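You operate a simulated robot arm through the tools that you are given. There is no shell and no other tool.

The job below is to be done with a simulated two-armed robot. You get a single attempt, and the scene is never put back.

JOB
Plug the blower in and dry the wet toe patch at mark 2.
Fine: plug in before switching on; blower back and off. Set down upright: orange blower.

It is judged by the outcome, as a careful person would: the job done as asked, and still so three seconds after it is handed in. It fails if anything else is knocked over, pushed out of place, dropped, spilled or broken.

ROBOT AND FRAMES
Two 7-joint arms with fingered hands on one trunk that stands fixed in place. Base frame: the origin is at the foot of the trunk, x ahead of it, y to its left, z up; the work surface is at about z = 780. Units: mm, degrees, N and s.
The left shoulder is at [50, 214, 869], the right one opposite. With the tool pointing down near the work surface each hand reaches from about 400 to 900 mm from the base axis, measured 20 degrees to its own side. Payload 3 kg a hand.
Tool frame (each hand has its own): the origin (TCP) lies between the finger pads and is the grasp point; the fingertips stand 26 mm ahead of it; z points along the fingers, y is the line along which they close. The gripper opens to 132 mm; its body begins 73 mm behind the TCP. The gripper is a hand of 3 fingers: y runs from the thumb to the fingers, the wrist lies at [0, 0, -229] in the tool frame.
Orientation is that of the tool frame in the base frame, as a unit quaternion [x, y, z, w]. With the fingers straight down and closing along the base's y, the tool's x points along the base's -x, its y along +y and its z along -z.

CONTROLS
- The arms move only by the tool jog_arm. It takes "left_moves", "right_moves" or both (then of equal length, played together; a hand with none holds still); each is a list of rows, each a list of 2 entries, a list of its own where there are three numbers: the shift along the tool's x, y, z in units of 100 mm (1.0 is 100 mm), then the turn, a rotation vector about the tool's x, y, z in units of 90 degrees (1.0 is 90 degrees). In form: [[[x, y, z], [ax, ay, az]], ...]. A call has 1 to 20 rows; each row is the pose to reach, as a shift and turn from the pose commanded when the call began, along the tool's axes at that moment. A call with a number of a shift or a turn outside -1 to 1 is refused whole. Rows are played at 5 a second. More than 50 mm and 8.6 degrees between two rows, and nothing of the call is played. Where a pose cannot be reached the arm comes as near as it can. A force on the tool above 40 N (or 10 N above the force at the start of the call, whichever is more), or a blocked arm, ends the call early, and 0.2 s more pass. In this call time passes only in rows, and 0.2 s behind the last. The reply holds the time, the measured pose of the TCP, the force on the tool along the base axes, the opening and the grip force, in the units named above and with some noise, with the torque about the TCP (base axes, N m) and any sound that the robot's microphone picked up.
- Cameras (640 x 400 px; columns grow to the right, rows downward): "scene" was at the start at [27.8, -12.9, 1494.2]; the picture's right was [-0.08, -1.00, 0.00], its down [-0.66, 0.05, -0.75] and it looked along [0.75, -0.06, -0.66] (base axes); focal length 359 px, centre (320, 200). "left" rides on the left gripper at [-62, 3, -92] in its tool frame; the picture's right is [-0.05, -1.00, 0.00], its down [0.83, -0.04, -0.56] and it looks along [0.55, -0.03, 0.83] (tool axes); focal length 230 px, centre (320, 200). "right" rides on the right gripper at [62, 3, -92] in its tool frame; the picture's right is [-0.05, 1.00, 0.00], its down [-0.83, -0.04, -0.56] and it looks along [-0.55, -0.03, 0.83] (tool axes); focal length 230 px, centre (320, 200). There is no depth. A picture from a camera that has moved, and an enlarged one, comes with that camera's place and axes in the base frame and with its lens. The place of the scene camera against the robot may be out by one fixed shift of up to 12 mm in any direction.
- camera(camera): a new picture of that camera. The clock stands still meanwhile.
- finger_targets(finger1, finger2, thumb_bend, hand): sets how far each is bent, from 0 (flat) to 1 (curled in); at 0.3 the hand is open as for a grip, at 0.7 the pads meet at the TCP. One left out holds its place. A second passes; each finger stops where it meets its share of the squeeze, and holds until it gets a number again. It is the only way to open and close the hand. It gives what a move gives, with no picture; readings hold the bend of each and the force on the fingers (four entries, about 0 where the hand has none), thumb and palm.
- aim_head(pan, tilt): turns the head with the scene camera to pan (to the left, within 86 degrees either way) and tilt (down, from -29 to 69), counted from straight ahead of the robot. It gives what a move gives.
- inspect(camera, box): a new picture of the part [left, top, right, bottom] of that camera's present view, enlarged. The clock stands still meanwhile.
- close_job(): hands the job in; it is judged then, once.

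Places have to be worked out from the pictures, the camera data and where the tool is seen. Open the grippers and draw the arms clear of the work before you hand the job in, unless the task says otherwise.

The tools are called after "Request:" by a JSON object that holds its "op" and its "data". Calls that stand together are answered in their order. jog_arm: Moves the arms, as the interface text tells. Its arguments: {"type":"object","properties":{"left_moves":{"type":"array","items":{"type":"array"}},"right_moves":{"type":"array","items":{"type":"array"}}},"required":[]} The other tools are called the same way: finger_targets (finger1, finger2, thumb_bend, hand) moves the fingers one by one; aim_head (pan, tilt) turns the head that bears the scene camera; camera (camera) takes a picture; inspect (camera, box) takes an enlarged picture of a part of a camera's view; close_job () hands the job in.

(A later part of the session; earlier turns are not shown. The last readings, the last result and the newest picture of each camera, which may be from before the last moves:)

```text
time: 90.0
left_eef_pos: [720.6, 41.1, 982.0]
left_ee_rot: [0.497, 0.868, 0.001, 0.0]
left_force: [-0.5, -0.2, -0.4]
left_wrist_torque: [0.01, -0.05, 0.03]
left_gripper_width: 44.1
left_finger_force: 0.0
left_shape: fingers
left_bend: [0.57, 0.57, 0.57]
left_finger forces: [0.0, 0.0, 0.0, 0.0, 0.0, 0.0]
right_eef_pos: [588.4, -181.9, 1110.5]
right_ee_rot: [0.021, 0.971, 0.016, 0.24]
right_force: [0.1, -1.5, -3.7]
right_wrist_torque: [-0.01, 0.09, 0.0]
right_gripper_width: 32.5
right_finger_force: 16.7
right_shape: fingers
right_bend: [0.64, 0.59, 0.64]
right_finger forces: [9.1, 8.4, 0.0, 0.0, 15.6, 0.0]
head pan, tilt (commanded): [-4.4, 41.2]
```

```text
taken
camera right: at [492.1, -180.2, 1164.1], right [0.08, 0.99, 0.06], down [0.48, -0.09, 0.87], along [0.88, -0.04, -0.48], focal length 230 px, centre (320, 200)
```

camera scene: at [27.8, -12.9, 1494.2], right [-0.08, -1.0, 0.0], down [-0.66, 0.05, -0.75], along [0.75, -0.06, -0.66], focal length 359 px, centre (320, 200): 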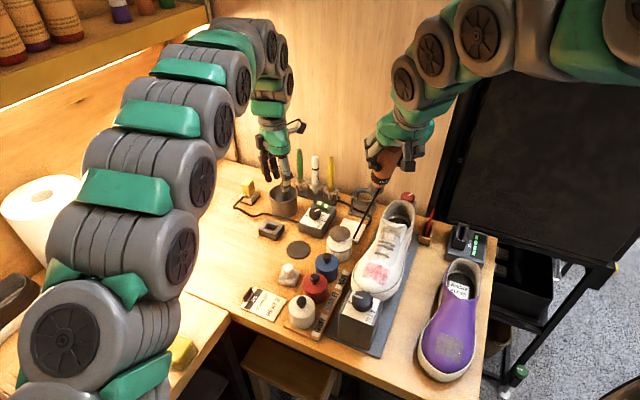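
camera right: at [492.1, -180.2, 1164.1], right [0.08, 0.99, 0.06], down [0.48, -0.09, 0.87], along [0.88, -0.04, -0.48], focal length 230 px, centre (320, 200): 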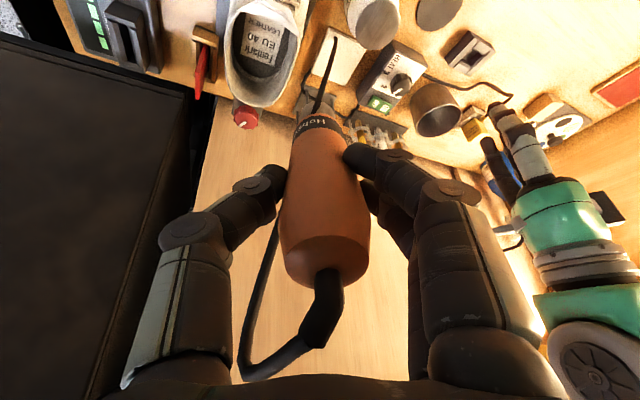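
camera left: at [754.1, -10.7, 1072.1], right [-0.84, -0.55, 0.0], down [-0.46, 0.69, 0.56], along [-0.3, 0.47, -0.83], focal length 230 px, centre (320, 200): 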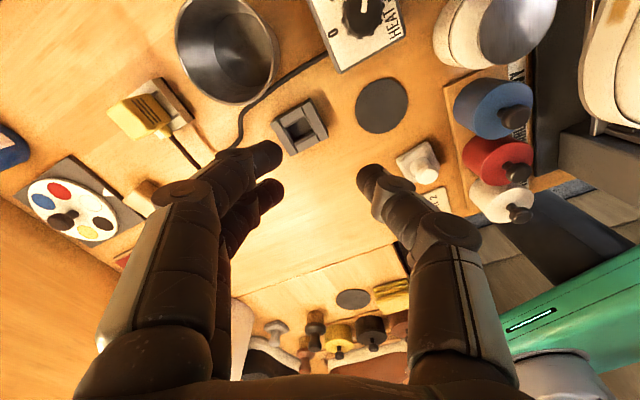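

Steady. I continue toward the toe.

Request:
{"op": "jog_arm", "data": {"right_moves": [[[0.22, 0.016, -0.113], [0, 0, 0]], [[0.44, 0.033, -0.226], [0, 0, 0]], [[0.65, 0.05, -0.339], [0, 0, 0]], [[0.873, 0.066, -0.452], [0, 0, 0]]]}}

Request:
{"op": "camera", "data": {"camera": "scene"}}

Request:
{"op": "inspect", "data": {"camera": "scene", "box": [330, 170, 450, 310]}}

```text
time: 91.0
left_eef_pos: [719.7, 39.9, 980.2]
left_ee_rot: [0.499, 0.867, 0.001, -0.001]
left_force: [-0.1, 0.3, 0.4]
left_wrist_torque: [0.0, -0.01, -0.03]
left_gripper_width: 43.7
left_finger_force: 0.0
left_shape: fingers
left_bend: [0.57, 0.57, 0.57]
left_finger forces: [0.0, 0.1, 0.0, 0.1, 0.0, 0.0]
right_eef_pos: [490.1, -173.9, 1113.6]
right_ee_rot: [0.021, 0.97, 0.016, 0.24]
right_force: [-0.6, 0.8, -2.5]
right_wrist_torque: [-0.05, 0.07, 0.0]
right_gripper_width: 32.1
right_finger_force: 16.7
right_shape: fingers
right_bend: [0.64, 0.59, 0.64]
right_finger forces: [9.0, 8.5, 0.1, 0.0, 15.5, 0.1]
head pan, tilt (commanded): [-4.4, 41.2]
```

```text
taken
camera scene: at [27.8, -12.9, 1494.2], right [-0.08, -1.0, 0.0], down [-0.66, 0.05, -0.75], along [0.75, -0.06, -0.66], focal length 359 px, centre (320, 200)
```

scene: 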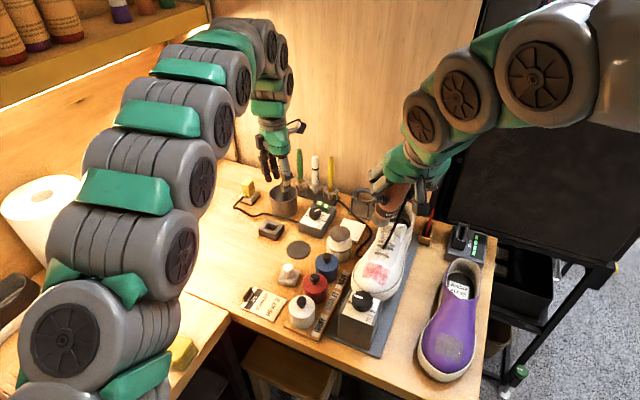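

```text
2.86 times, centred on (390, 240) of scene
camera zoom: at [27.8, -12.9, 1494.2], right [-0.08, -1.0, 0.0], down [-0.66, 0.05, -0.75], along [0.75, -0.06, -0.66], focal length 1027 px, centre (120, 86)
```

zoom: 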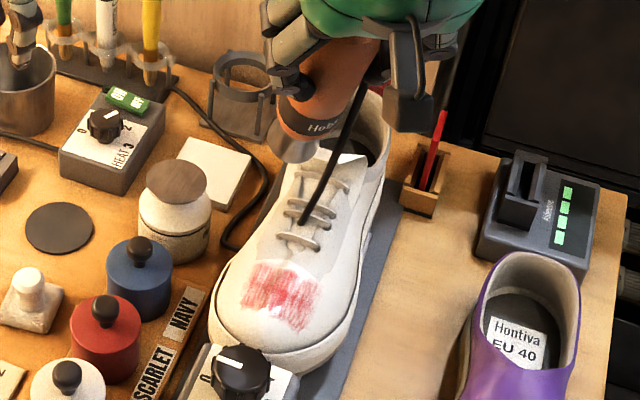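

The blower's nozzle is now above the shoe's laces. I check the right camera for the patch.

Request:
{"op": "camera", "data": {"camera": "right"}}

Request:
{"op": "inspect", "data": {"camera": "scene", "box": [345, 240, 415, 300]}}

```text
taken
camera right: at [393.0, -170.8, 1166.1], right [0.08, 0.99, 0.06], down [0.47, -0.09, 0.88], along [0.88, -0.04, -0.48], focal length 230 px, centre (320, 200)
```

right: 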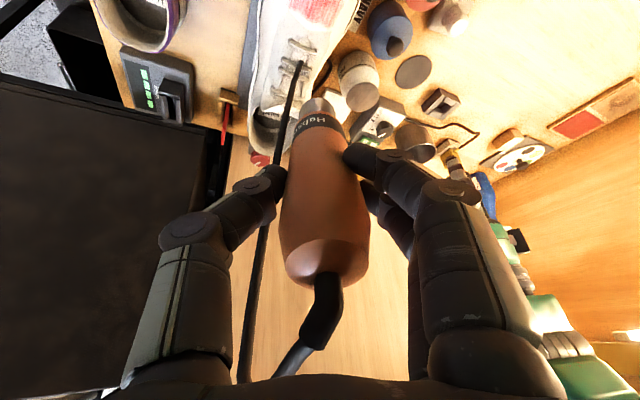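

```text
6.67 times, centred on (380, 270) of scene
camera zoom: at [27.8, -12.9, 1494.2], right [-0.08, -1.0, 0.0], down [-0.66, 0.05, -0.75], along [0.75, -0.06, -0.66], focal length 2395 px, centre (-80, -267)
```

zoom: 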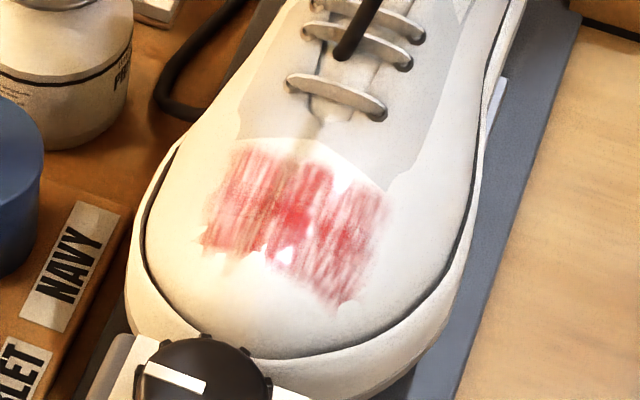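

The red patch is wet and glossy. I move 60 mm further back so the patch comes into the right camera's view beyond the nozzle.

Request:
{"op": "jog_arm", "data": {"right_moves": [[[0.18, 0.01, -0.09], [0, 0, 0]], [[0.36, 0.02, -0.185], [0, 0, 0]], [[0.534, 0.029, -0.277], [0, 0, 0]]]}}

Request:
{"op": "camera", "data": {"camera": "right"}}

Request:
{"op": "inspect", "data": {"camera": "right", "box": [230, 0, 410, 150]}}

Request:
{"op": "inspect", "data": {"camera": "scene", "box": [330, 170, 450, 310]}}

```text
time: 91.8
left_eef_pos: [719.7, 40.4, 979.3]
left_ee_rot: [0.499, 0.867, 0.0, 0.0]
left_force: [0.7, -0.6, -0.4]
left_wrist_torque: [-0.02, 0.01, -0.01]
left_gripper_width: 44.1
left_finger_force: 0.1
left_shape: fingers
left_bend: [0.57, 0.57, 0.57]
left_finger forces: [0.0, 0.0, 0.0, 0.0, 0.0, 0.0]
right_eef_pos: [430.7, -168.0, 1112.4]
right_ee_rot: [0.021, 0.97, 0.016, 0.24]
right_force: [0.3, -0.5, -3.2]
right_wrist_torque: [0.0, 0.07, 0.0]
right_gripper_width: 32.2
right_finger_force: 16.3
right_shape: fingers
right_bend: [0.64, 0.59, 0.64]
right_finger forces: [9.0, 8.5, 0.0, 0.1, 15.4, 0.1]
head pan, tilt (commanded): [-4.4, 41.2]
```

```text
taken
camera right: at [334.4, -166.1, 1166.0], right [0.08, 0.99, 0.06], down [0.47, -0.1, 0.88], along [0.88, -0.04, -0.48], focal length 230 px, centre (320, 200)
```

right: 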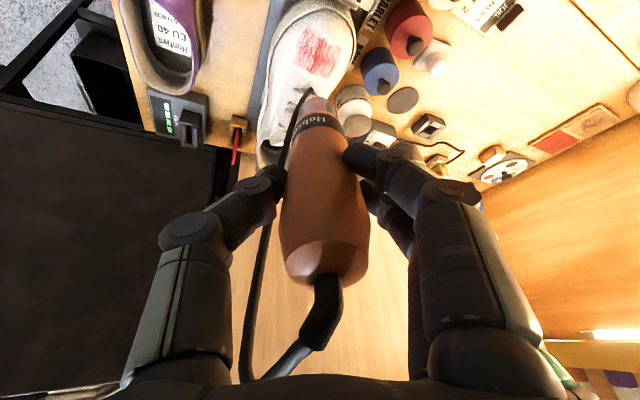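

```text
2.67 times, centred on (320, 75) of right
camera zoom: at [334.4, -166.1, 1166.0], right [0.08, 0.99, 0.06], down [0.47, -0.1, 0.88], along [0.88, -0.04, -0.48], focal length 614 px, centre (320, 533)
```

zoom: 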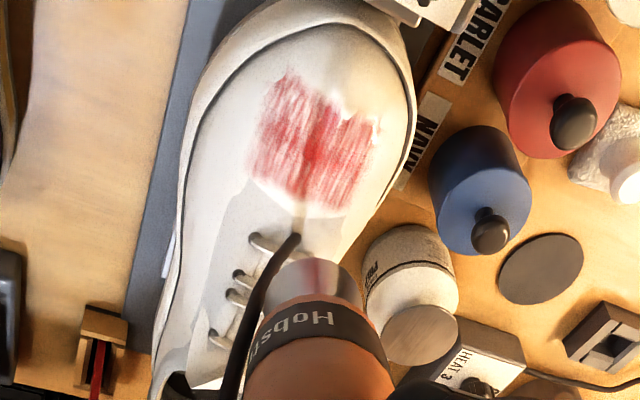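

```text
2.86 times, centred on (390, 240) of scene
camera zoom: at [27.8, -12.9, 1494.2], right [-0.08, -1.0, 0.0], down [-0.66, 0.05, -0.75], along [0.75, -0.06, -0.66], focal length 1027 px, centre (120, 86)
```

zoom: 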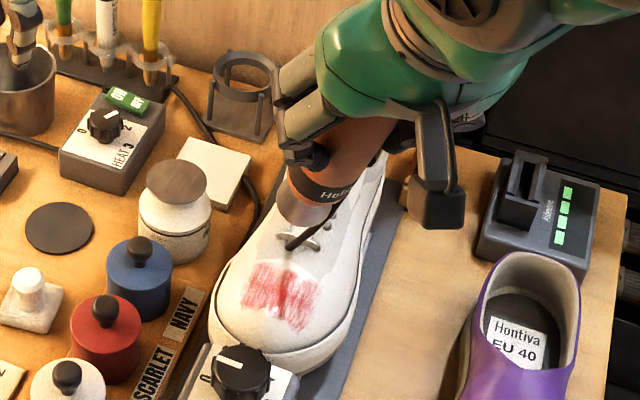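

The nozzle tip is about 79 mm above the patch, aimed slightly beyond it. I move it back 18 mm and down 30 mm so the nozzle points at the patch centre from about 50 mm.

Request:
{"op": "jog_arm", "data": {"right_moves": [[[0.1, -0.013, 0.066], [0, 0, 0]], [[0.2, -0.027, 0.132], [0, 0, 0]], [[0.3, -0.04, 0.195], [0, 0, 0]]]}}

Request:
{"op": "inspect", "data": {"camera": "right", "box": [230, 0, 410, 150]}}

Request:
{"op": "inspect", "data": {"camera": "scene", "box": [330, 180, 430, 310]}}

```text
time: 92.6
left_eef_pos: [720.1, 41.5, 980.6]
left_ee_rot: [0.498, 0.867, 0.0, 0.0]
left_force: [0.2, 0.0, -0.3]
left_wrist_torque: [0.02, 0.02, 0.03]
left_gripper_width: 44.1
left_finger_force: 0.1
left_shape: fingers
left_bend: [0.57, 0.57, 0.57]
left_finger forces: [0.0, 0.1, 0.0, 0.0, 0.1, 0.1]
right_eef_pos: [411.7, -171.2, 1082.1]
right_ee_rot: [0.021, 0.97, 0.016, 0.24]
right_force: [0.6, -0.2, -3.9]
right_wrist_torque: [0.01, 0.1, -0.01]
right_gripper_width: 32.3
right_finger_force: 16.2
right_shape: fingers
right_bend: [0.64, 0.59, 0.64]
right_finger forces: [8.7, 8.8, 0.1, 0.0, 15.4, 0.1]
head pan, tilt (commanded): [-4.4, 41.2]
```

```text
2.67 times, centred on (320, 75) of right
camera zoom: at [316.0, -169.1, 1134.7], right [0.08, 0.99, 0.06], down [0.47, -0.09, 0.88], along [0.88, -0.04, -0.48], focal length 614 px, centre (320, 533)
```

zoom: 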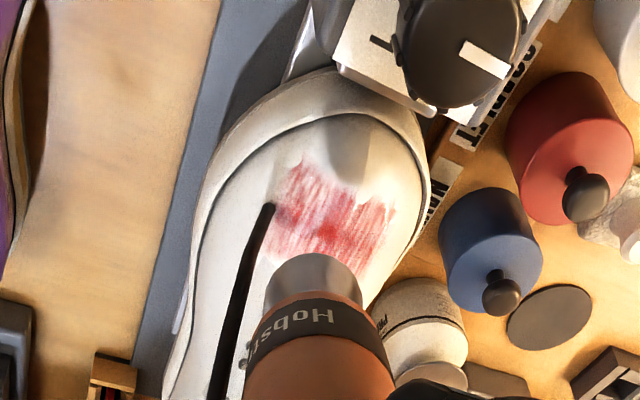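

```text
3.08 times, centred on (380, 245) of scene
camera zoom: at [27.9, -12.9, 1494.2], right [-0.08, -1.0, 0.0], down [-0.66, 0.05, -0.75], along [0.75, -0.06, -0.66], focal length 1106 px, centre (135, 62)
```

zoom: 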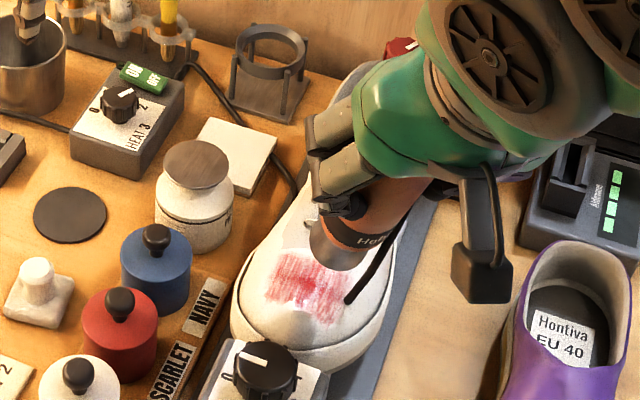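

The nozzle aims at the patch but about 8 mm to the right and a little high. I shift it +8 mm in y and -5 mm in x.

Request:
{"op": "jog_arm", "data": {"right_moves": [[[0.024, 0.04, -0.01], [0, 0, 0]], [[0.048, 0.08, -0.021], [0, 0, 0]]]}}

Request:
{"op": "inspect", "data": {"camera": "right", "box": [230, 0, 410, 150]}}

Request:
{"op": "inspect", "data": {"camera": "scene", "box": [345, 220, 425, 300]}}

```text
time: 93.2
left_eef_pos: [719.3, 40.6, 979.5]
left_ee_rot: [0.499, 0.867, 0.001, 0.0]
left_force: [-0.4, -0.1, -0.1]
left_wrist_torque: [-0.01, 0.01, -0.01]
left_gripper_width: 43.8
left_finger_force: 0.2
left_shape: fingers
left_bend: [0.57, 0.57, 0.57]
left_finger forces: [0.1, 0.1, 0.1, 0.1, 0.0, 0.0]
right_eef_pos: [408.1, -162.6, 1081.3]
right_ee_rot: [0.022, 0.971, 0.015, 0.239]
right_force: [-0.2, 0.1, -2.9]
right_wrist_torque: [-0.02, 0.11, -0.01]
right_gripper_width: 32.0
right_finger_force: 16.7
right_shape: fingers
right_bend: [0.64, 0.59, 0.64]
right_finger forces: [8.8, 8.8, 0.1, 0.0, 15.4, 0.0]
head pan, tilt (commanded): [-4.4, 41.2]
```

```text
2.67 times, centred on (320, 75) of right
camera zoom: at [311.7, -160.1, 1134.4], right [0.08, 0.99, 0.06], down [0.47, -0.09, 0.87], along [0.88, -0.04, -0.48], focal length 614 px, centre (320, 533)
```

zoom: 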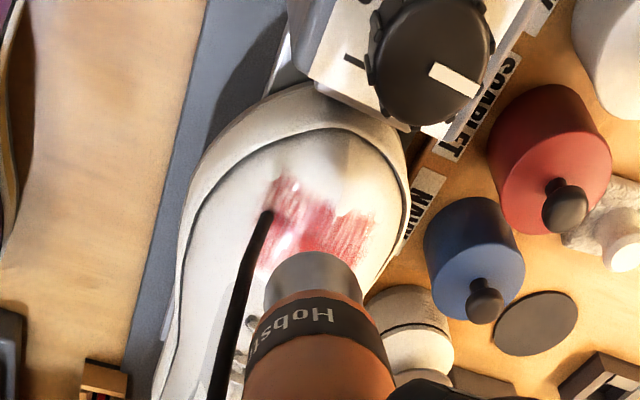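

```text
5.00 times, centred on (385, 260) of scene
camera zoom: at [27.9, -12.9, 1494.2], right [-0.08, -1.0, 0.0], down [-0.66, 0.05, -0.75], along [0.75, -0.06, -0.66], focal length 1796 px, centre (-5, -100)
```

zoom: 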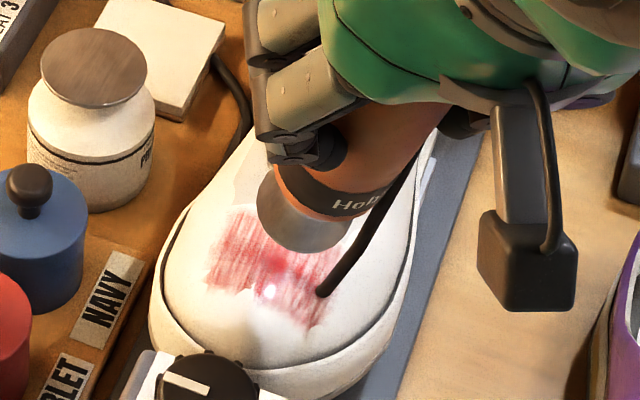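

The nozzle now points at the patch from roughly 45–50 mm. Next the left hand presses ON with one digit: I turn it to the nominal yaw and curl its two fingers so only the thumb protrudes.

Request:
{"op": "jog_arm", "data": {"left_moves": [[[0, 0, 0], [0, 0, -0.083]], [[0, 0, 0], [0, 0, -0.165]], [[0, 0, 0], [0, 0, -0.247]], [[0, 0, 0], [0, 0, -0.33]], [[0, 0, 0], [0, 0, -0.412]], [[0, 0, 0], [0, 0, -0.494]], [[0, 0, 0], [0, 0, -0.577]], [[0, 0, 0], [0, 0, -0.659]]]}}

Request:
{"op": "finger_targets", "data": {"hand": "left", "finger1": 1.0, "finger2": 1.0, "thumb_bend": 0.5}}

Request:
{"op": "camera", "data": {"camera": "left"}}

Request:
{"op": "inspect", "data": {"camera": "scene", "box": [220, 60, 340, 220]}}

```text
time: 95.0
left_eef_pos: [721.5, 41.9, 981.2]
left_ee_rot: [0.002, 1.0, 0.0, 0.001]
left_force: [-0.2, -0.5, -0.2]
left_wrist_torque: [-0.03, -0.01, -0.02]
left_gripper_width: 43.7
left_finger_force: 0.0
left_shape: fingers
left_bend: [0.57, 0.57, 0.57]
left_finger forces: [0.0, 0.0, 0.0, 0.1, 0.0, 0.0]
right_eef_pos: [409.1, -164.2, 1081.2]
right_ee_rot: [0.021, 0.971, 0.015, 0.239]
right_force: [0.0, -0.5, -2.5]
right_wrist_torque: [0.01, 0.1, 0.02]
right_gripper_width: 32.4
right_finger_force: 16.6
right_shape: fingers
right_bend: [0.64, 0.59, 0.64]
right_finger forces: [8.7, 8.8, 0.0, 0.1, 15.5, 0.1]
head pan, tilt (commanded): [-4.4, 41.2]
```

```text
time: 96.0
left_eef_pos: [722.2, 41.5, 979.6]
left_ee_rot: [0.003, 1.0, 0.001, 0.0]
left_force: [-0.3, -0.8, 0.1]
left_wrist_torque: [-0.01, -0.01, -0.01]
left_gripper_width: 44.2
left_finger_force: 0.1
left_shape: fingers
left_bend: [1.0, 1.0, 0.5]
left_finger forces: [0.0, 0.0, 0.0, 0.1, 0.0, 0.1]
right_eef_pos: [408.5, -163.2, 1080.8]
right_ee_rot: [0.021, 0.971, 0.016, 0.238]
right_force: [-0.5, -0.2, -3.4]
right_wrist_torque: [0.0, 0.1, -0.05]
right_gripper_width: 32.2
right_finger_force: 16.4
right_shape: fingers
right_bend: [0.64, 0.59, 0.64]
right_finger forces: [8.8, 8.8, 0.0, 0.0, 15.4, 0.0]
head pan, tilt (commanded): [-4.4, 41.2]
```

```text
taken
camera left: at [783.2, 44.0, 1072.9], right [0.04, -1.0, 0.0], down [-0.83, -0.04, 0.56], along [-0.56, -0.02, -0.83], focal length 230 px, centre (320, 200)
```

left: 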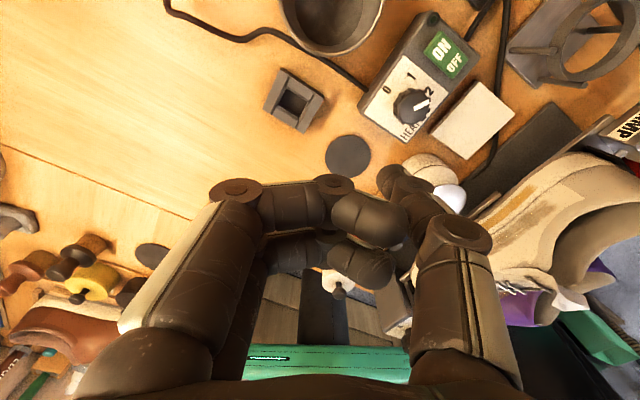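

```text
2.50 times, centred on (280, 140) of scene
camera zoom: at [27.9, -12.9, 1494.2], right [-0.08, -1.0, 0.0], down [-0.66, 0.05, -0.75], along [0.75, -0.06, -0.66], focal length 898 px, centre (420, 350)
```

zoom: 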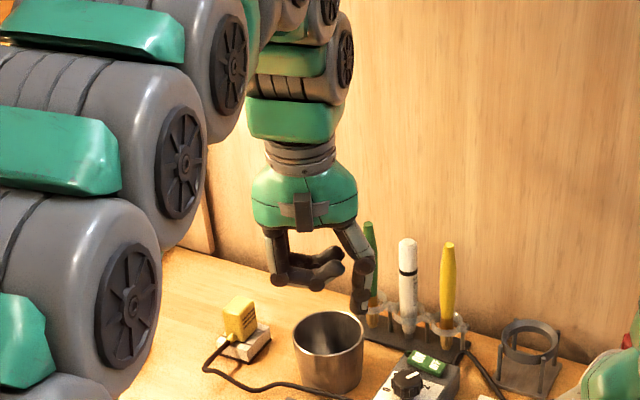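

The thumb now protrudes well beyond the curled fingers. I zoom on the rocker to place the ON half.

Request:
{"op": "inspect", "data": {"camera": "left", "box": [370, 0, 500, 150]}}

Request:
{"op": "inspect", "data": {"camera": "left", "box": [300, 130, 500, 260]}}

```text
2.67 times, centred on (435, 75) of left
camera zoom: at [783.2, 44.0, 1072.9], right [0.04, -1.0, 0.0], down [-0.83, -0.04, 0.56], along [-0.56, -0.02, -0.83], focal length 614 px, centre (13, 533)
```

zoom: 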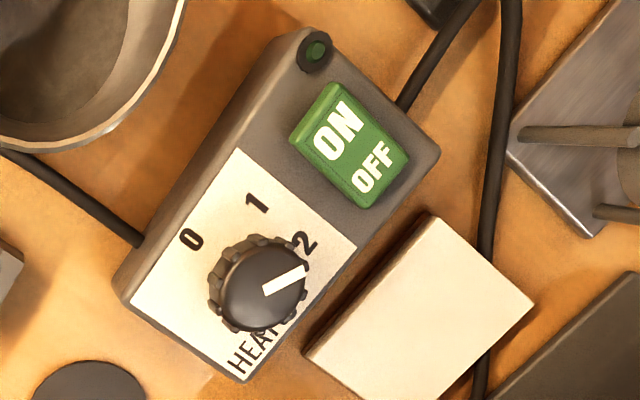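

```text
3.08 times, centred on (400, 195) of left
camera zoom: at [783.2, 44.0, 1072.9], right [0.04, -1.0, 0.0], down [-0.83, -0.04, 0.56], along [-0.56, -0.02, -0.83], focal length 708 px, centre (74, 215)
```

zoom: 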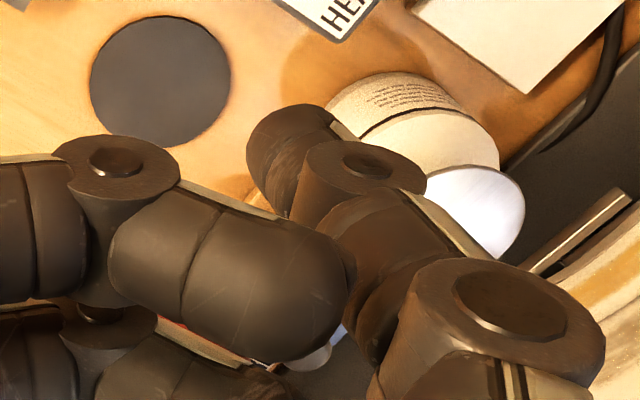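

The dial pointer is exactly on 2, and the ON half of the rocker is at about (788, -57, 838). I bring the left hand over it, tilted so the thumb is lowest and the rest of the hand clears cup and brushes.

Request:
{"op": "jog_arm", "data": {"left_moves": [[[-0.1, -0.14, 0.0], [-0.0444, -0.0667, 0]], [[-0.2, -0.28, 0.1], [-0.0889, -0.1333, 0]], [[-0.31, -0.41, 0.25], [-0.1333, -0.2, 0]], [[-0.41, -0.55, 0.4], [-0.1778, -0.2667, 0]], [[-0.513, -0.688, 0.55], [-0.2222, -0.3333, 0]]]}}

Request:
{"op": "camera", "data": {"camera": "left"}}

Request:
{"op": "inspect", "data": {"camera": "scene", "box": [260, 120, 370, 235]}}

```text
time: 97.2
left_eef_pos: [773.9, -28.4, 925.6]
left_ee_rot: [0.004, 0.95, 0.172, 0.259]
left_force: [1.1, 0.5, -0.7]
left_wrist_torque: [-0.04, 0.03, 0.02]
left_gripper_width: 44.6
left_finger_force: 0.0
left_shape: fingers
left_bend: [1.0, 1.0, 0.5]
left_finger forces: [0.1, 0.0, 0.0, 0.0, 0.0, 0.0]
right_eef_pos: [408.4, -162.7, 1082.1]
right_ee_rot: [0.021, 0.971, 0.016, 0.239]
right_force: [0.0, -0.9, -3.2]
right_wrist_torque: [0.02, 0.1, 0.0]
right_gripper_width: 32.1
right_finger_force: 16.4
right_shape: fingers
right_bend: [0.64, 0.59, 0.64]
right_finger forces: [8.6, 8.7, 0.0, 0.1, 15.3, 0.0]
head pan, tilt (commanded): [-4.4, 41.2]
```

```text
taken
camera left: at [780.3, -61.4, 1030.3], right [0.13, -0.94, -0.3], down [-0.99, -0.14, 0.03], along [-0.07, 0.3, -0.95], focal length 230 px, centre (320, 200)
```

left: 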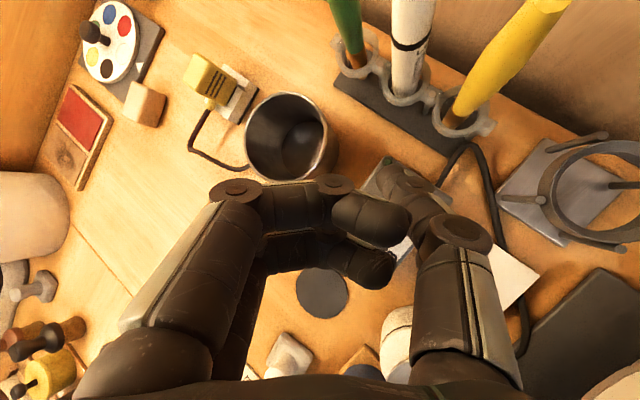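

```text
3.48 times, centred on (315, 178) of scene
camera zoom: at [27.9, -12.9, 1494.2], right [-0.08, -1.0, 0.0], down [-0.66, 0.05, -0.75], along [0.75, -0.06, -0.66], focal length 1250 px, centre (337, 278)
```

zoom: 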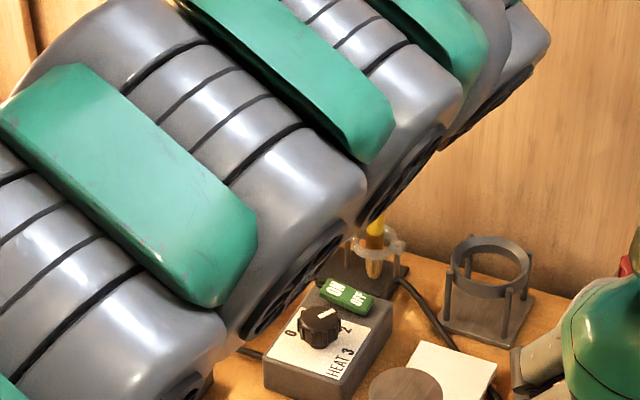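

The arm's posture changed and hides part of the view; I check the whole scene.

Request:
{"op": "camera", "data": {"camera": "scene"}}

Request:
{"op": "inspect", "data": {"camera": "left", "box": [330, 120, 530, 250]}}

Request:
{"op": "camera", "data": {"camera": "right"}}

```text
taken
camera scene: at [27.9, -12.9, 1494.2], right [-0.08, -1.0, 0.0], down [-0.66, 0.05, -0.75], along [0.75, -0.06, -0.66], focal length 359 px, centre (320, 200)
```

scene: 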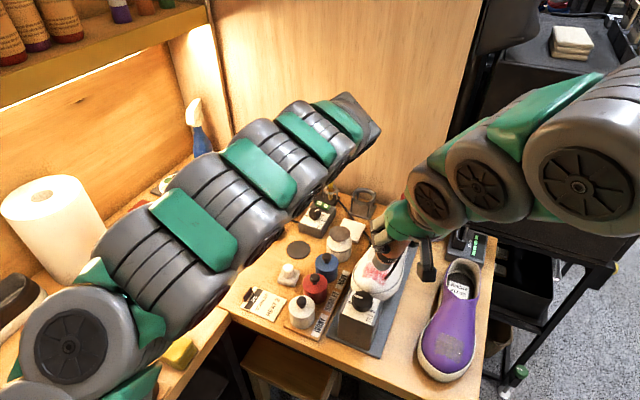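

```text
3.08 times, centred on (430, 185) of left
camera zoom: at [780.3, -61.4, 1030.3], right [0.13, -0.94, -0.3], down [-0.99, -0.14, 0.03], along [-0.07, 0.3, -0.95], focal length 708 px, centre (-18, 246)
```

zoom: 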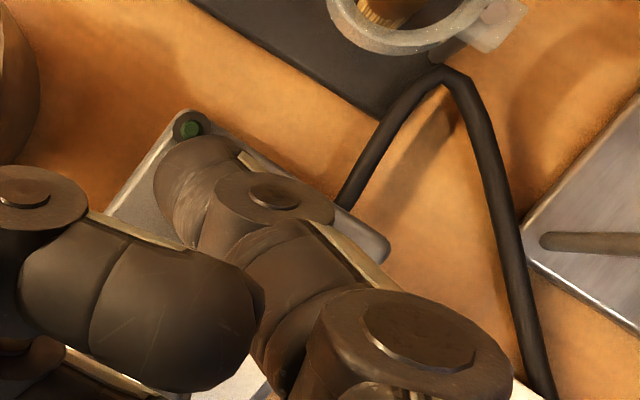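

```text
taken
camera right: at [311.8, -160.2, 1134.5], right [0.08, 0.99, 0.06], down [0.47, -0.09, 0.88], along [0.88, -0.04, -0.48], focal length 230 px, centre (320, 200)
```

right: 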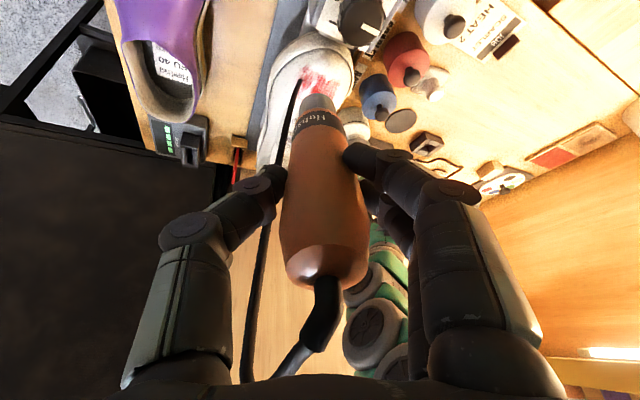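

The thumb tip is above the ON half, needing a 3–4 mm correction. I lower it 48 mm with that correction, then check.

Request:
{"op": "jog_arm", "data": {"left_moves": [[[0.063, -0.046, 0.091], [0, 0, 0]], [[0.126, -0.093, 0.182], [0, 0, 0]], [[0.19, -0.14, 0.274], [0, 0, 0]], [[0.253, -0.186, 0.365], [0, 0, 0]]]}}

Request:
{"op": "inspect", "data": {"camera": "left", "box": [330, 120, 530, 250]}}

Request:
{"op": "inspect", "data": {"camera": "scene", "box": [290, 180, 350, 230]}}

```text
time: 98.2
left_eef_pos: [769.1, -31.8, 877.3]
left_ee_rot: [0.004, 0.951, 0.173, 0.257]
left_force: [-0.5, 0.1, -0.2]
left_wrist_torque: [0.01, -0.02, 0.05]
left_gripper_width: 44.5
left_finger_force: 0.1
left_shape: fingers
left_bend: [1.0, 1.0, 0.5]
left_finger forces: [0.0, 0.1, 0.1, 0.1, 0.0, 0.1]
right_eef_pos: [409.6, -163.3, 1080.7]
right_ee_rot: [0.021, 0.971, 0.016, 0.239]
right_force: [0.1, 0.2, -2.3]
right_wrist_torque: [0.03, 0.11, 0.01]
right_gripper_width: 32.1
right_finger_force: 17.2
right_shape: fingers
right_bend: [0.64, 0.59, 0.64]
right_finger forces: [8.8, 8.7, 0.1, 0.0, 15.4, 0.0]
head pan, tilt (commanded): [-4.4, 41.2]
```

```text
3.08 times, centred on (430, 185) of left
camera zoom: at [776.7, -64.6, 983.7], right [0.13, -0.94, -0.3], down [-0.99, -0.14, 0.03], along [-0.07, 0.3, -0.95], focal length 708 px, centre (-18, 246)
```

zoom: 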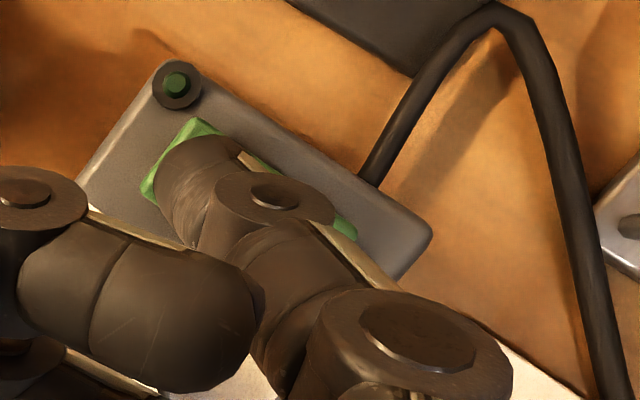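

```text
8.00 times, centred on (320, 205) of scene
camera zoom: at [27.9, -12.9, 1494.2], right [-0.08, -1.0, 0.0], down [-0.66, 0.05, -0.75], along [0.75, -0.06, -0.66], focal length 2874 px, centre (320, 160)
```

zoom: 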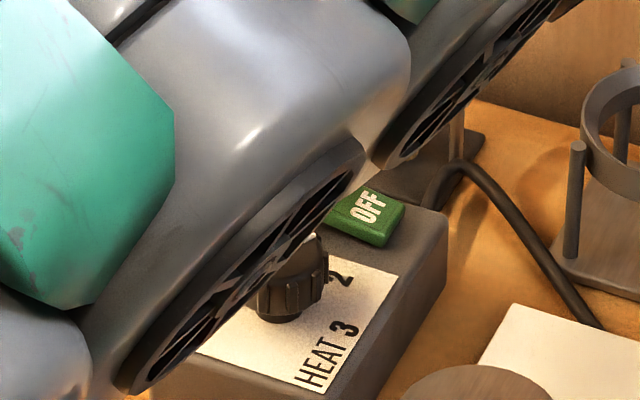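

The thumb sits right over the ON half. I press down gently in small steps.

Request:
{"op": "jog_arm", "data": {"left_moves": [[[0.02, -0.013, 0.032], [0, 0, 0]], [[0.034, -0.023, 0.056], [0, 0, 0]], [[0.044, -0.03, 0.072], [0, 0, 0]]]}}

Request:
{"op": "inspect", "data": {"camera": "left", "box": [330, 120, 530, 250]}}

```text
time: 99.0
left_eef_pos: [769.4, -31.8, 869.2]
left_ee_rot: [0.003, 0.951, 0.171, 0.258]
left_force: [-0.9, -1.0, 5.6]
left_wrist_torque: [-0.26, -0.07, 0.0]
left_gripper_width: 44.0
left_finger_force: 2.7
left_shape: fingers
left_bend: [1.0, 1.0, 0.5]
left_finger forces: [0.0, 0.0, 0.0, 0.1, 5.3, 0.1]
right_eef_pos: [408.5, -162.3, 1080.9]
right_ee_rot: [0.022, 0.971, 0.015, 0.239]
right_force: [0.1, -0.2, -3.4]
right_wrist_torque: [-0.01, 0.09, -0.01]
right_gripper_width: 32.4
right_finger_force: 16.5
right_shape: fingers
right_bend: [0.64, 0.59, 0.64]
right_finger forces: [8.8, 8.8, 0.1, 0.0, 15.5, 0.0]
head pan, tilt (commanded): [-4.4, 41.2]
```

```text
3.08 times, centred on (430, 185) of left
camera zoom: at [777.4, -64.7, 975.3], right [0.13, -0.94, -0.3], down [-0.99, -0.14, 0.03], along [-0.07, 0.3, -0.95], focal length 708 px, centre (-18, 246)
```

zoom: 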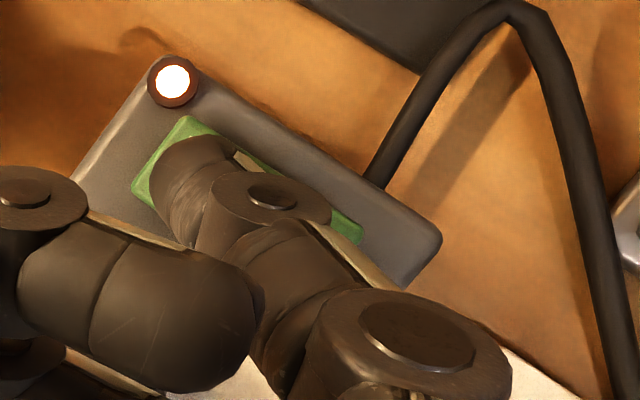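

The lamp lit up: the blower is on. I lift the thumb 12 mm and check that the lamp stays lit and look at the patch.

Request:
{"op": "jog_arm", "data": {"left_moves": [[[-0.03, 0.02, -0.048], [0, 0, 0]], [[-0.059, 0.039, -0.097], [0, 0, 0]]]}}

Request:
{"op": "inspect", "data": {"camera": "left", "box": [330, 120, 530, 250]}}

Request:
{"op": "inspect", "data": {"camera": "scene", "box": [345, 220, 425, 300]}}

Request:
{"op": "inspect", "data": {"camera": "right", "box": [230, 0, 410, 150]}}

```text
time: 99.6
left_eef_pos: [769.2, -31.6, 880.0]
left_ee_rot: [0.004, 0.951, 0.172, 0.257]
left_force: [-0.5, -0.4, -0.2]
left_wrist_torque: [0.04, 0.02, 0.04]
left_gripper_width: 44.5
left_finger_force: 0.0
left_shape: fingers
left_bend: [1.0, 1.0, 0.5]
left_finger forces: [0.1, 0.1, 0.0, 0.0, 0.0, 0.0]
right_eef_pos: [409.5, -164.0, 1081.0]
right_ee_rot: [0.02, 0.971, 0.016, 0.238]
right_force: [0.3, -0.6, -4.0]
right_wrist_torque: [-0.03, 0.08, -0.01]
right_gripper_width: 32.1
right_finger_force: 16.7
right_shape: fingers
right_bend: [0.64, 0.59, 0.64]
right_finger forces: [8.6, 8.8, 0.0, 0.0, 15.4, 0.0]
head pan, tilt (commanded): [-4.4, 41.2]
```

```text
3.08 times, centred on (430, 185) of left
camera zoom: at [777.1, -64.2, 986.1], right [0.13, -0.94, -0.3], down [-0.99, -0.14, 0.03], along [-0.07, 0.3, -0.95], focal length 708 px, centre (-18, 246)
```

zoom: 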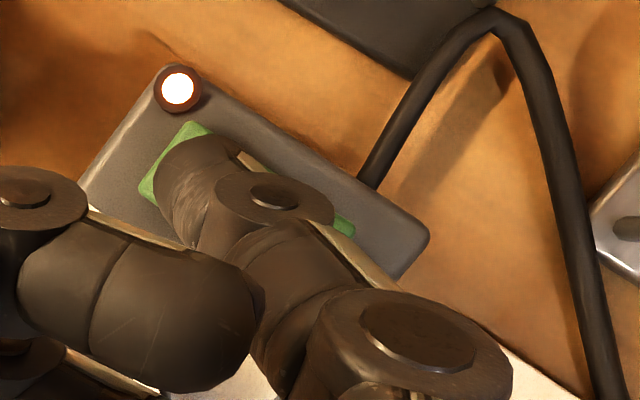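

```text
5.00 times, centred on (385, 260) of scene
camera zoom: at [27.9, -12.9, 1494.2], right [-0.08, -1.0, 0.0], down [-0.66, 0.05, -0.75], along [0.75, -0.06, -0.66], focal length 1796 px, centre (-5, -100)
```

zoom: 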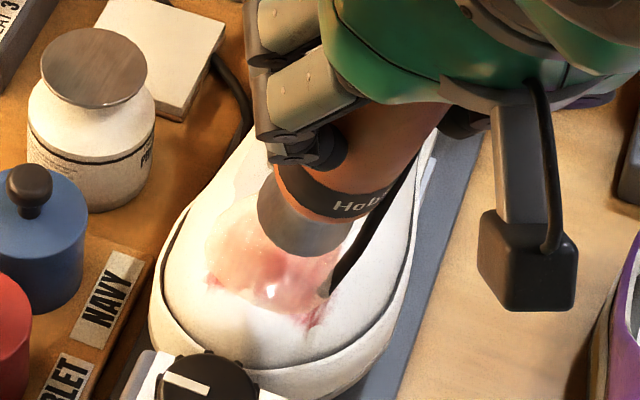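

```text
2.67 times, centred on (320, 75) of right
camera zoom: at [311.7, -160.1, 1134.4], right [0.08, 0.99, 0.06], down [0.48, -0.09, 0.87], along [0.88, -0.04, -0.48], focal length 614 px, centre (320, 533)
```

zoom: 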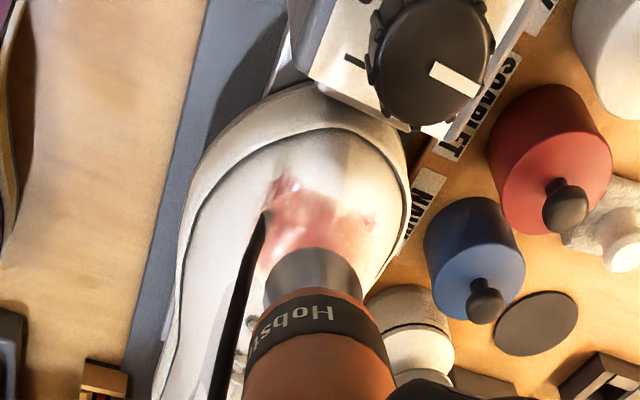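

The blower runs; under the nozzle the patch is already turning smooth and matte while some wet red remains at its edges. I hold for about a second more and look.

Request:
{"op": "jog_arm", "data": {"right_moves": [[[0, 0, 0], [0, 0, 0]], [[0, 0, 0], [0, 0, 0]], [[0, 0, 0], [0, 0, 0]], [[0, 0, 0], [0, 0, 0]]]}}

Request:
{"op": "inspect", "data": {"camera": "scene", "box": [345, 220, 425, 300]}}

Request:
{"op": "inspect", "data": {"camera": "right", "box": [230, 0, 410, 150]}}

```text
time: 100.6
left_eef_pos: [769.7, -30.6, 880.4]
left_ee_rot: [0.002, 0.95, 0.172, 0.258]
left_force: [0.6, -0.2, 0.1]
left_wrist_torque: [0.01, 0.01, 0.0]
left_gripper_width: 44.3
left_finger_force: 0.0
left_shape: fingers
left_bend: [1.0, 1.0, 0.5]
left_finger forces: [0.0, 0.1, 0.1, 0.0, 0.1, 0.0]
right_eef_pos: [407.9, -162.6, 1081.3]
right_ee_rot: [0.021, 0.971, 0.016, 0.239]
right_force: [0.2, 0.2, -2.9]
right_wrist_torque: [-0.01, 0.09, 0.02]
right_gripper_width: 32.0
right_finger_force: 16.0
right_shape: fingers
right_bend: [0.64, 0.59, 0.64]
right_finger forces: [8.6, 8.9, 0.1, 0.0, 15.5, 0.0]
head pan, tilt (commanded): [-4.4, 41.2]
```

```text
5.00 times, centred on (385, 260) of scene
camera zoom: at [27.9, -12.9, 1494.2], right [-0.08, -1.0, 0.0], down [-0.66, 0.05, -0.75], along [0.75, -0.06, -0.66], focal length 1796 px, centre (-5, -100)
```

zoom: 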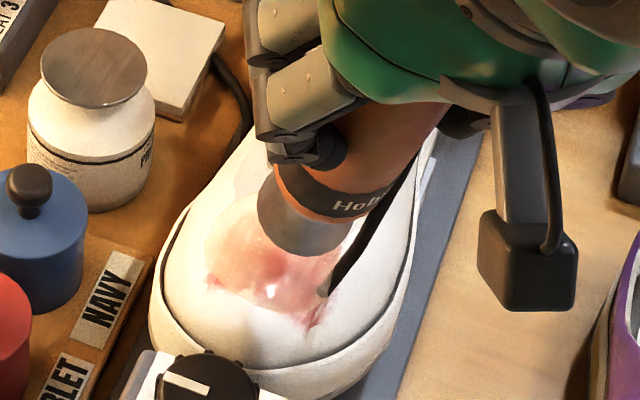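

```text
2.67 times, centred on (320, 75) of right
camera zoom: at [311.7, -160.1, 1134.4], right [0.08, 0.99, 0.06], down [0.47, -0.09, 0.87], along [0.88, -0.04, -0.48], focal length 614 px, centre (320, 533)
```

zoom: 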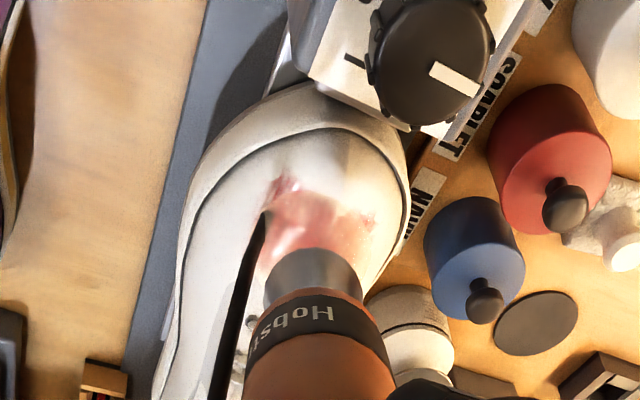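

Most of the patch is dry; two toe-side corners are still wet. I shift the nozzle 14 mm toward the toe and 6 mm right, and hold there.

Request:
{"op": "jog_arm", "data": {"right_moves": [[[0.06, -0.03, -0.033], [0, 0, 0]], [[0.121, -0.065, -0.066], [0, 0, 0]], [[0.121, -0.065, -0.066], [0, 0, 0]], [[0.121, -0.065, -0.066], [0, 0, 0]], [[0.121, -0.065, -0.066], [0, 0, 0]]]}}

Request:
{"op": "inspect", "data": {"camera": "scene", "box": [345, 220, 425, 300]}}

Request:
{"op": "inspect", "data": {"camera": "right", "box": [230, 0, 410, 150]}}

```text
time: 101.8
left_eef_pos: [768.4, -30.3, 881.2]
left_ee_rot: [0.005, 0.951, 0.171, 0.259]
left_force: [-1.0, 0.1, 0.7]
left_wrist_torque: [-0.02, -0.02, 0.01]
left_gripper_width: 44.3
left_finger_force: 0.1
left_shape: fingers
left_bend: [1.0, 1.0, 0.5]
left_finger forces: [0.1, 0.0, 0.0, 0.0, 0.0, 0.1]
right_eef_pos: [393.5, -168.7, 1080.5]
right_ee_rot: [0.021, 0.971, 0.016, 0.239]
right_force: [0.3, 0.1, -2.2]
right_wrist_torque: [0.01, 0.1, 0.01]
right_gripper_width: 32.0
right_finger_force: 16.5
right_shape: fingers
right_bend: [0.65, 0.59, 0.64]
right_finger forces: [8.7, 8.9, 0.0, 0.0, 15.4, 0.0]
head pan, tilt (commanded): [-4.4, 41.2]
```

```text
5.00 times, centred on (385, 260) of scene
camera zoom: at [27.9, -12.9, 1494.2], right [-0.08, -1.0, 0.0], down [-0.66, 0.05, -0.75], along [0.75, -0.06, -0.66], focal length 1796 px, centre (-5, -100)
```

zoom: 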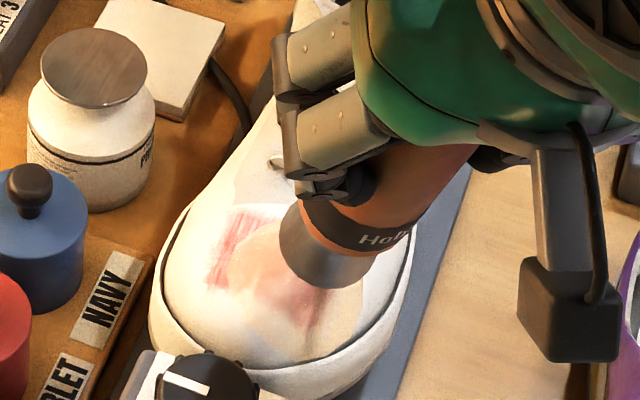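

```text
2.67 times, centred on (320, 75) of right
camera zoom: at [296.8, -165.9, 1134.4], right [0.08, 0.99, 0.06], down [0.48, -0.09, 0.87], along [0.88, -0.04, -0.48], focal length 614 px, centre (320, 533)
```

zoom: 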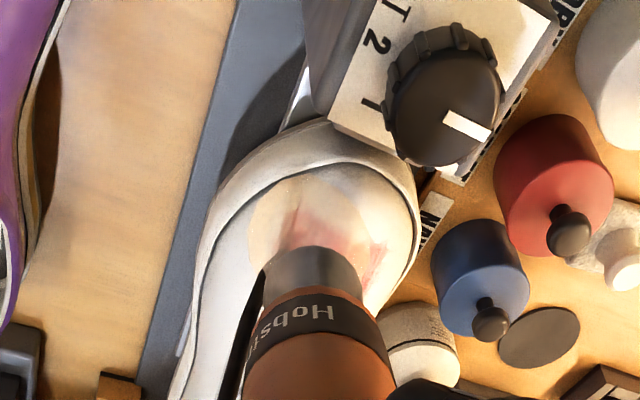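

The pale disc is the air stream's footprint over the patch, so dryness has to be judged outside it; the left part still shows wet streaks. I centre the footprint better on the patch (+8, +7 mm) and hold two seconds.

Request:
{"op": "jog_arm", "data": {"right_moves": [[[-0.034, 0.036, 0.019], [0, 0, 0]], [[-0.067, 0.073, 0.038], [0, 0, 0]], [[-0.067, 0.073, 0.038], [0, 0, 0]], [[-0.067, 0.073, 0.038], [0, 0, 0]], [[-0.067, 0.073, 0.038], [0, 0, 0]], [[-0.067, 0.073, 0.038], [0, 0, 0]], [[-0.067, 0.073, 0.038], [0, 0, 0]], [[-0.067, 0.073, 0.038], [0, 0, 0]], [[-0.067, 0.073, 0.038], [0, 0, 0]], [[-0.067, 0.073, 0.038], [0, 0, 0]]]}}

Request:
{"op": "inspect", "data": {"camera": "scene", "box": [345, 220, 425, 300]}}

Request:
{"op": "inspect", "data": {"camera": "right", "box": [260, 20, 400, 120]}}

```text
time: 104.0
left_eef_pos: [768.3, -30.9, 880.6]
left_ee_rot: [0.004, 0.951, 0.172, 0.258]
left_force: [0.3, 0.1, 0.3]
left_wrist_torque: [0.02, 0.03, -0.03]
left_gripper_width: 44.5
left_finger_force: 0.0
left_shape: fingers
left_bend: [1.0, 1.0, 0.5]
left_finger forces: [0.0, 0.1, 0.1, 0.1, 0.1, 0.0]
right_eef_pos: [401.2, -161.5, 1081.1]
right_ee_rot: [0.021, 0.971, 0.016, 0.239]
right_force: [-0.7, -0.3, -4.3]
right_wrist_torque: [0.0, 0.14, 0.03]
right_gripper_width: 31.8
right_finger_force: 16.2
right_shape: fingers
right_bend: [0.65, 0.59, 0.64]
right_finger forces: [8.6, 8.9, 0.0, 0.1, 15.4, 0.0]
head pan, tilt (commanded): [-4.4, 41.2]
```

```text
5.00 times, centred on (385, 260) of scene
camera zoom: at [27.9, -12.9, 1494.2], right [-0.08, -1.0, 0.0], down [-0.66, 0.05, -0.75], along [0.75, -0.06, -0.66], focal length 1796 px, centre (-5, -100)
```

zoom: 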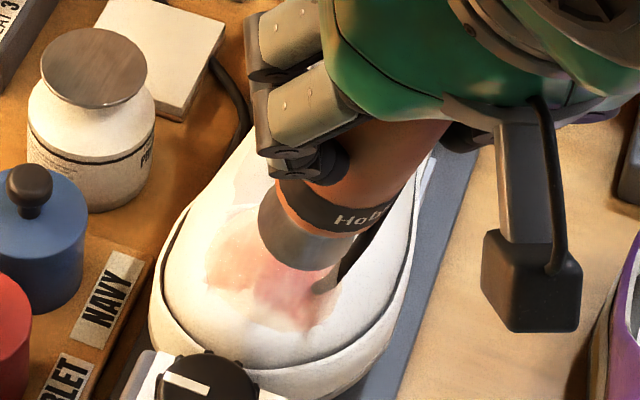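

```text
4.00 times, centred on (330, 70) of right
camera zoom: at [305.7, -159.3, 1134.5], right [0.08, 0.99, 0.06], down [0.47, -0.09, 0.87], along [0.88, -0.04, -0.48], focal length 920 px, centre (280, 720)
```

zoom: 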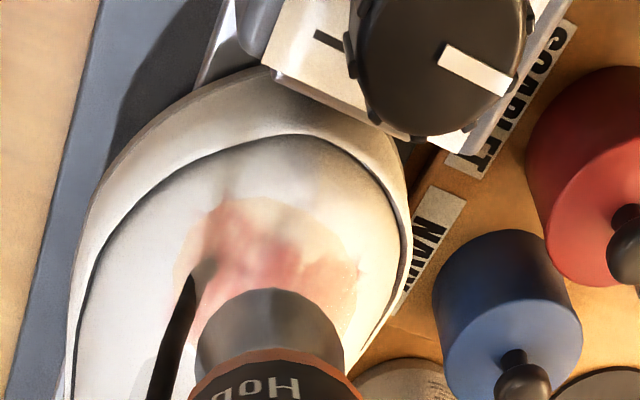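

The footprint now covers the whole patch and the wet highlight is gone. I hold another 2 seconds and compare.

Request:
{"op": "jog_arm", "data": {"right_moves": [[[0, 0, 0], [0, 0, 0]], [[0, 0, 0], [0, 0, 0]], [[0, 0, 0], [0, 0, 0]], [[0, 0, 0], [0, 0, 0]], [[0, 0, 0], [0, 0, 0]], [[0, 0, 0], [0, 0, 0]], [[0, 0, 0], [0, 0, 0]], [[0, 0, 0], [0, 0, 0]], [[0, 0, 0], [0, 0, 0]]]}}

Request:
{"op": "inspect", "data": {"camera": "scene", "box": [345, 220, 425, 300]}}

Request:
{"op": "inspect", "data": {"camera": "right", "box": [260, 20, 400, 120]}}

```text
time: 106.0
left_eef_pos: [769.6, -31.1, 879.6]
left_ee_rot: [0.003, 0.951, 0.171, 0.258]
left_force: [-0.1, -0.2, 0.1]
left_wrist_torque: [-0.02, -0.02, 0.01]
left_gripper_width: 44.2
left_finger_force: 0.0
left_shape: fingers
left_bend: [1.0, 1.0, 0.5]
left_finger forces: [0.0, 0.0, 0.0, 0.0, 0.0, 0.0]
right_eef_pos: [401.8, -161.8, 1083.0]
right_ee_rot: [0.021, 0.971, 0.016, 0.238]
right_force: [0.5, -0.2, -3.7]
right_wrist_torque: [-0.02, 0.06, 0.01]
right_gripper_width: 32.3
right_finger_force: 16.4
right_shape: fingers
right_bend: [0.65, 0.59, 0.64]
right_finger forces: [8.6, 8.9, 0.0, 0.0, 15.4, 0.0]
head pan, tilt (commanded): [-4.4, 41.2]
```

```text
5.00 times, centred on (385, 260) of scene
camera zoom: at [27.9, -12.9, 1494.2], right [-0.08, -1.0, 0.0], down [-0.66, 0.05, -0.75], along [0.75, -0.06, -0.66], focal length 1796 px, centre (-5, -100)
```

zoom: 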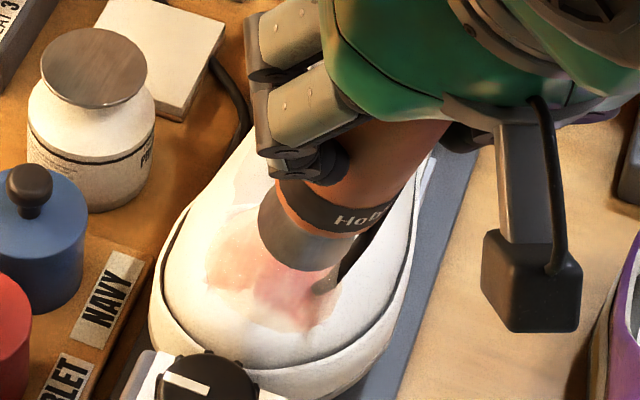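

```text
4.00 times, centred on (330, 70) of right
camera zoom: at [305.6, -159.3, 1134.5], right [0.08, 0.99, 0.06], down [0.48, -0.09, 0.87], along [0.88, -0.04, -0.48], focal length 920 px, centre (280, 720)
```

zoom: 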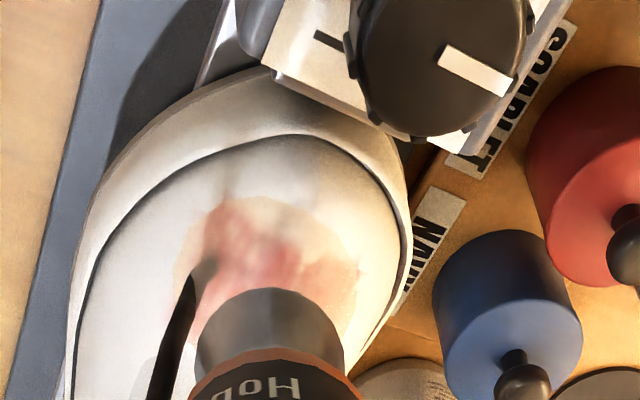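

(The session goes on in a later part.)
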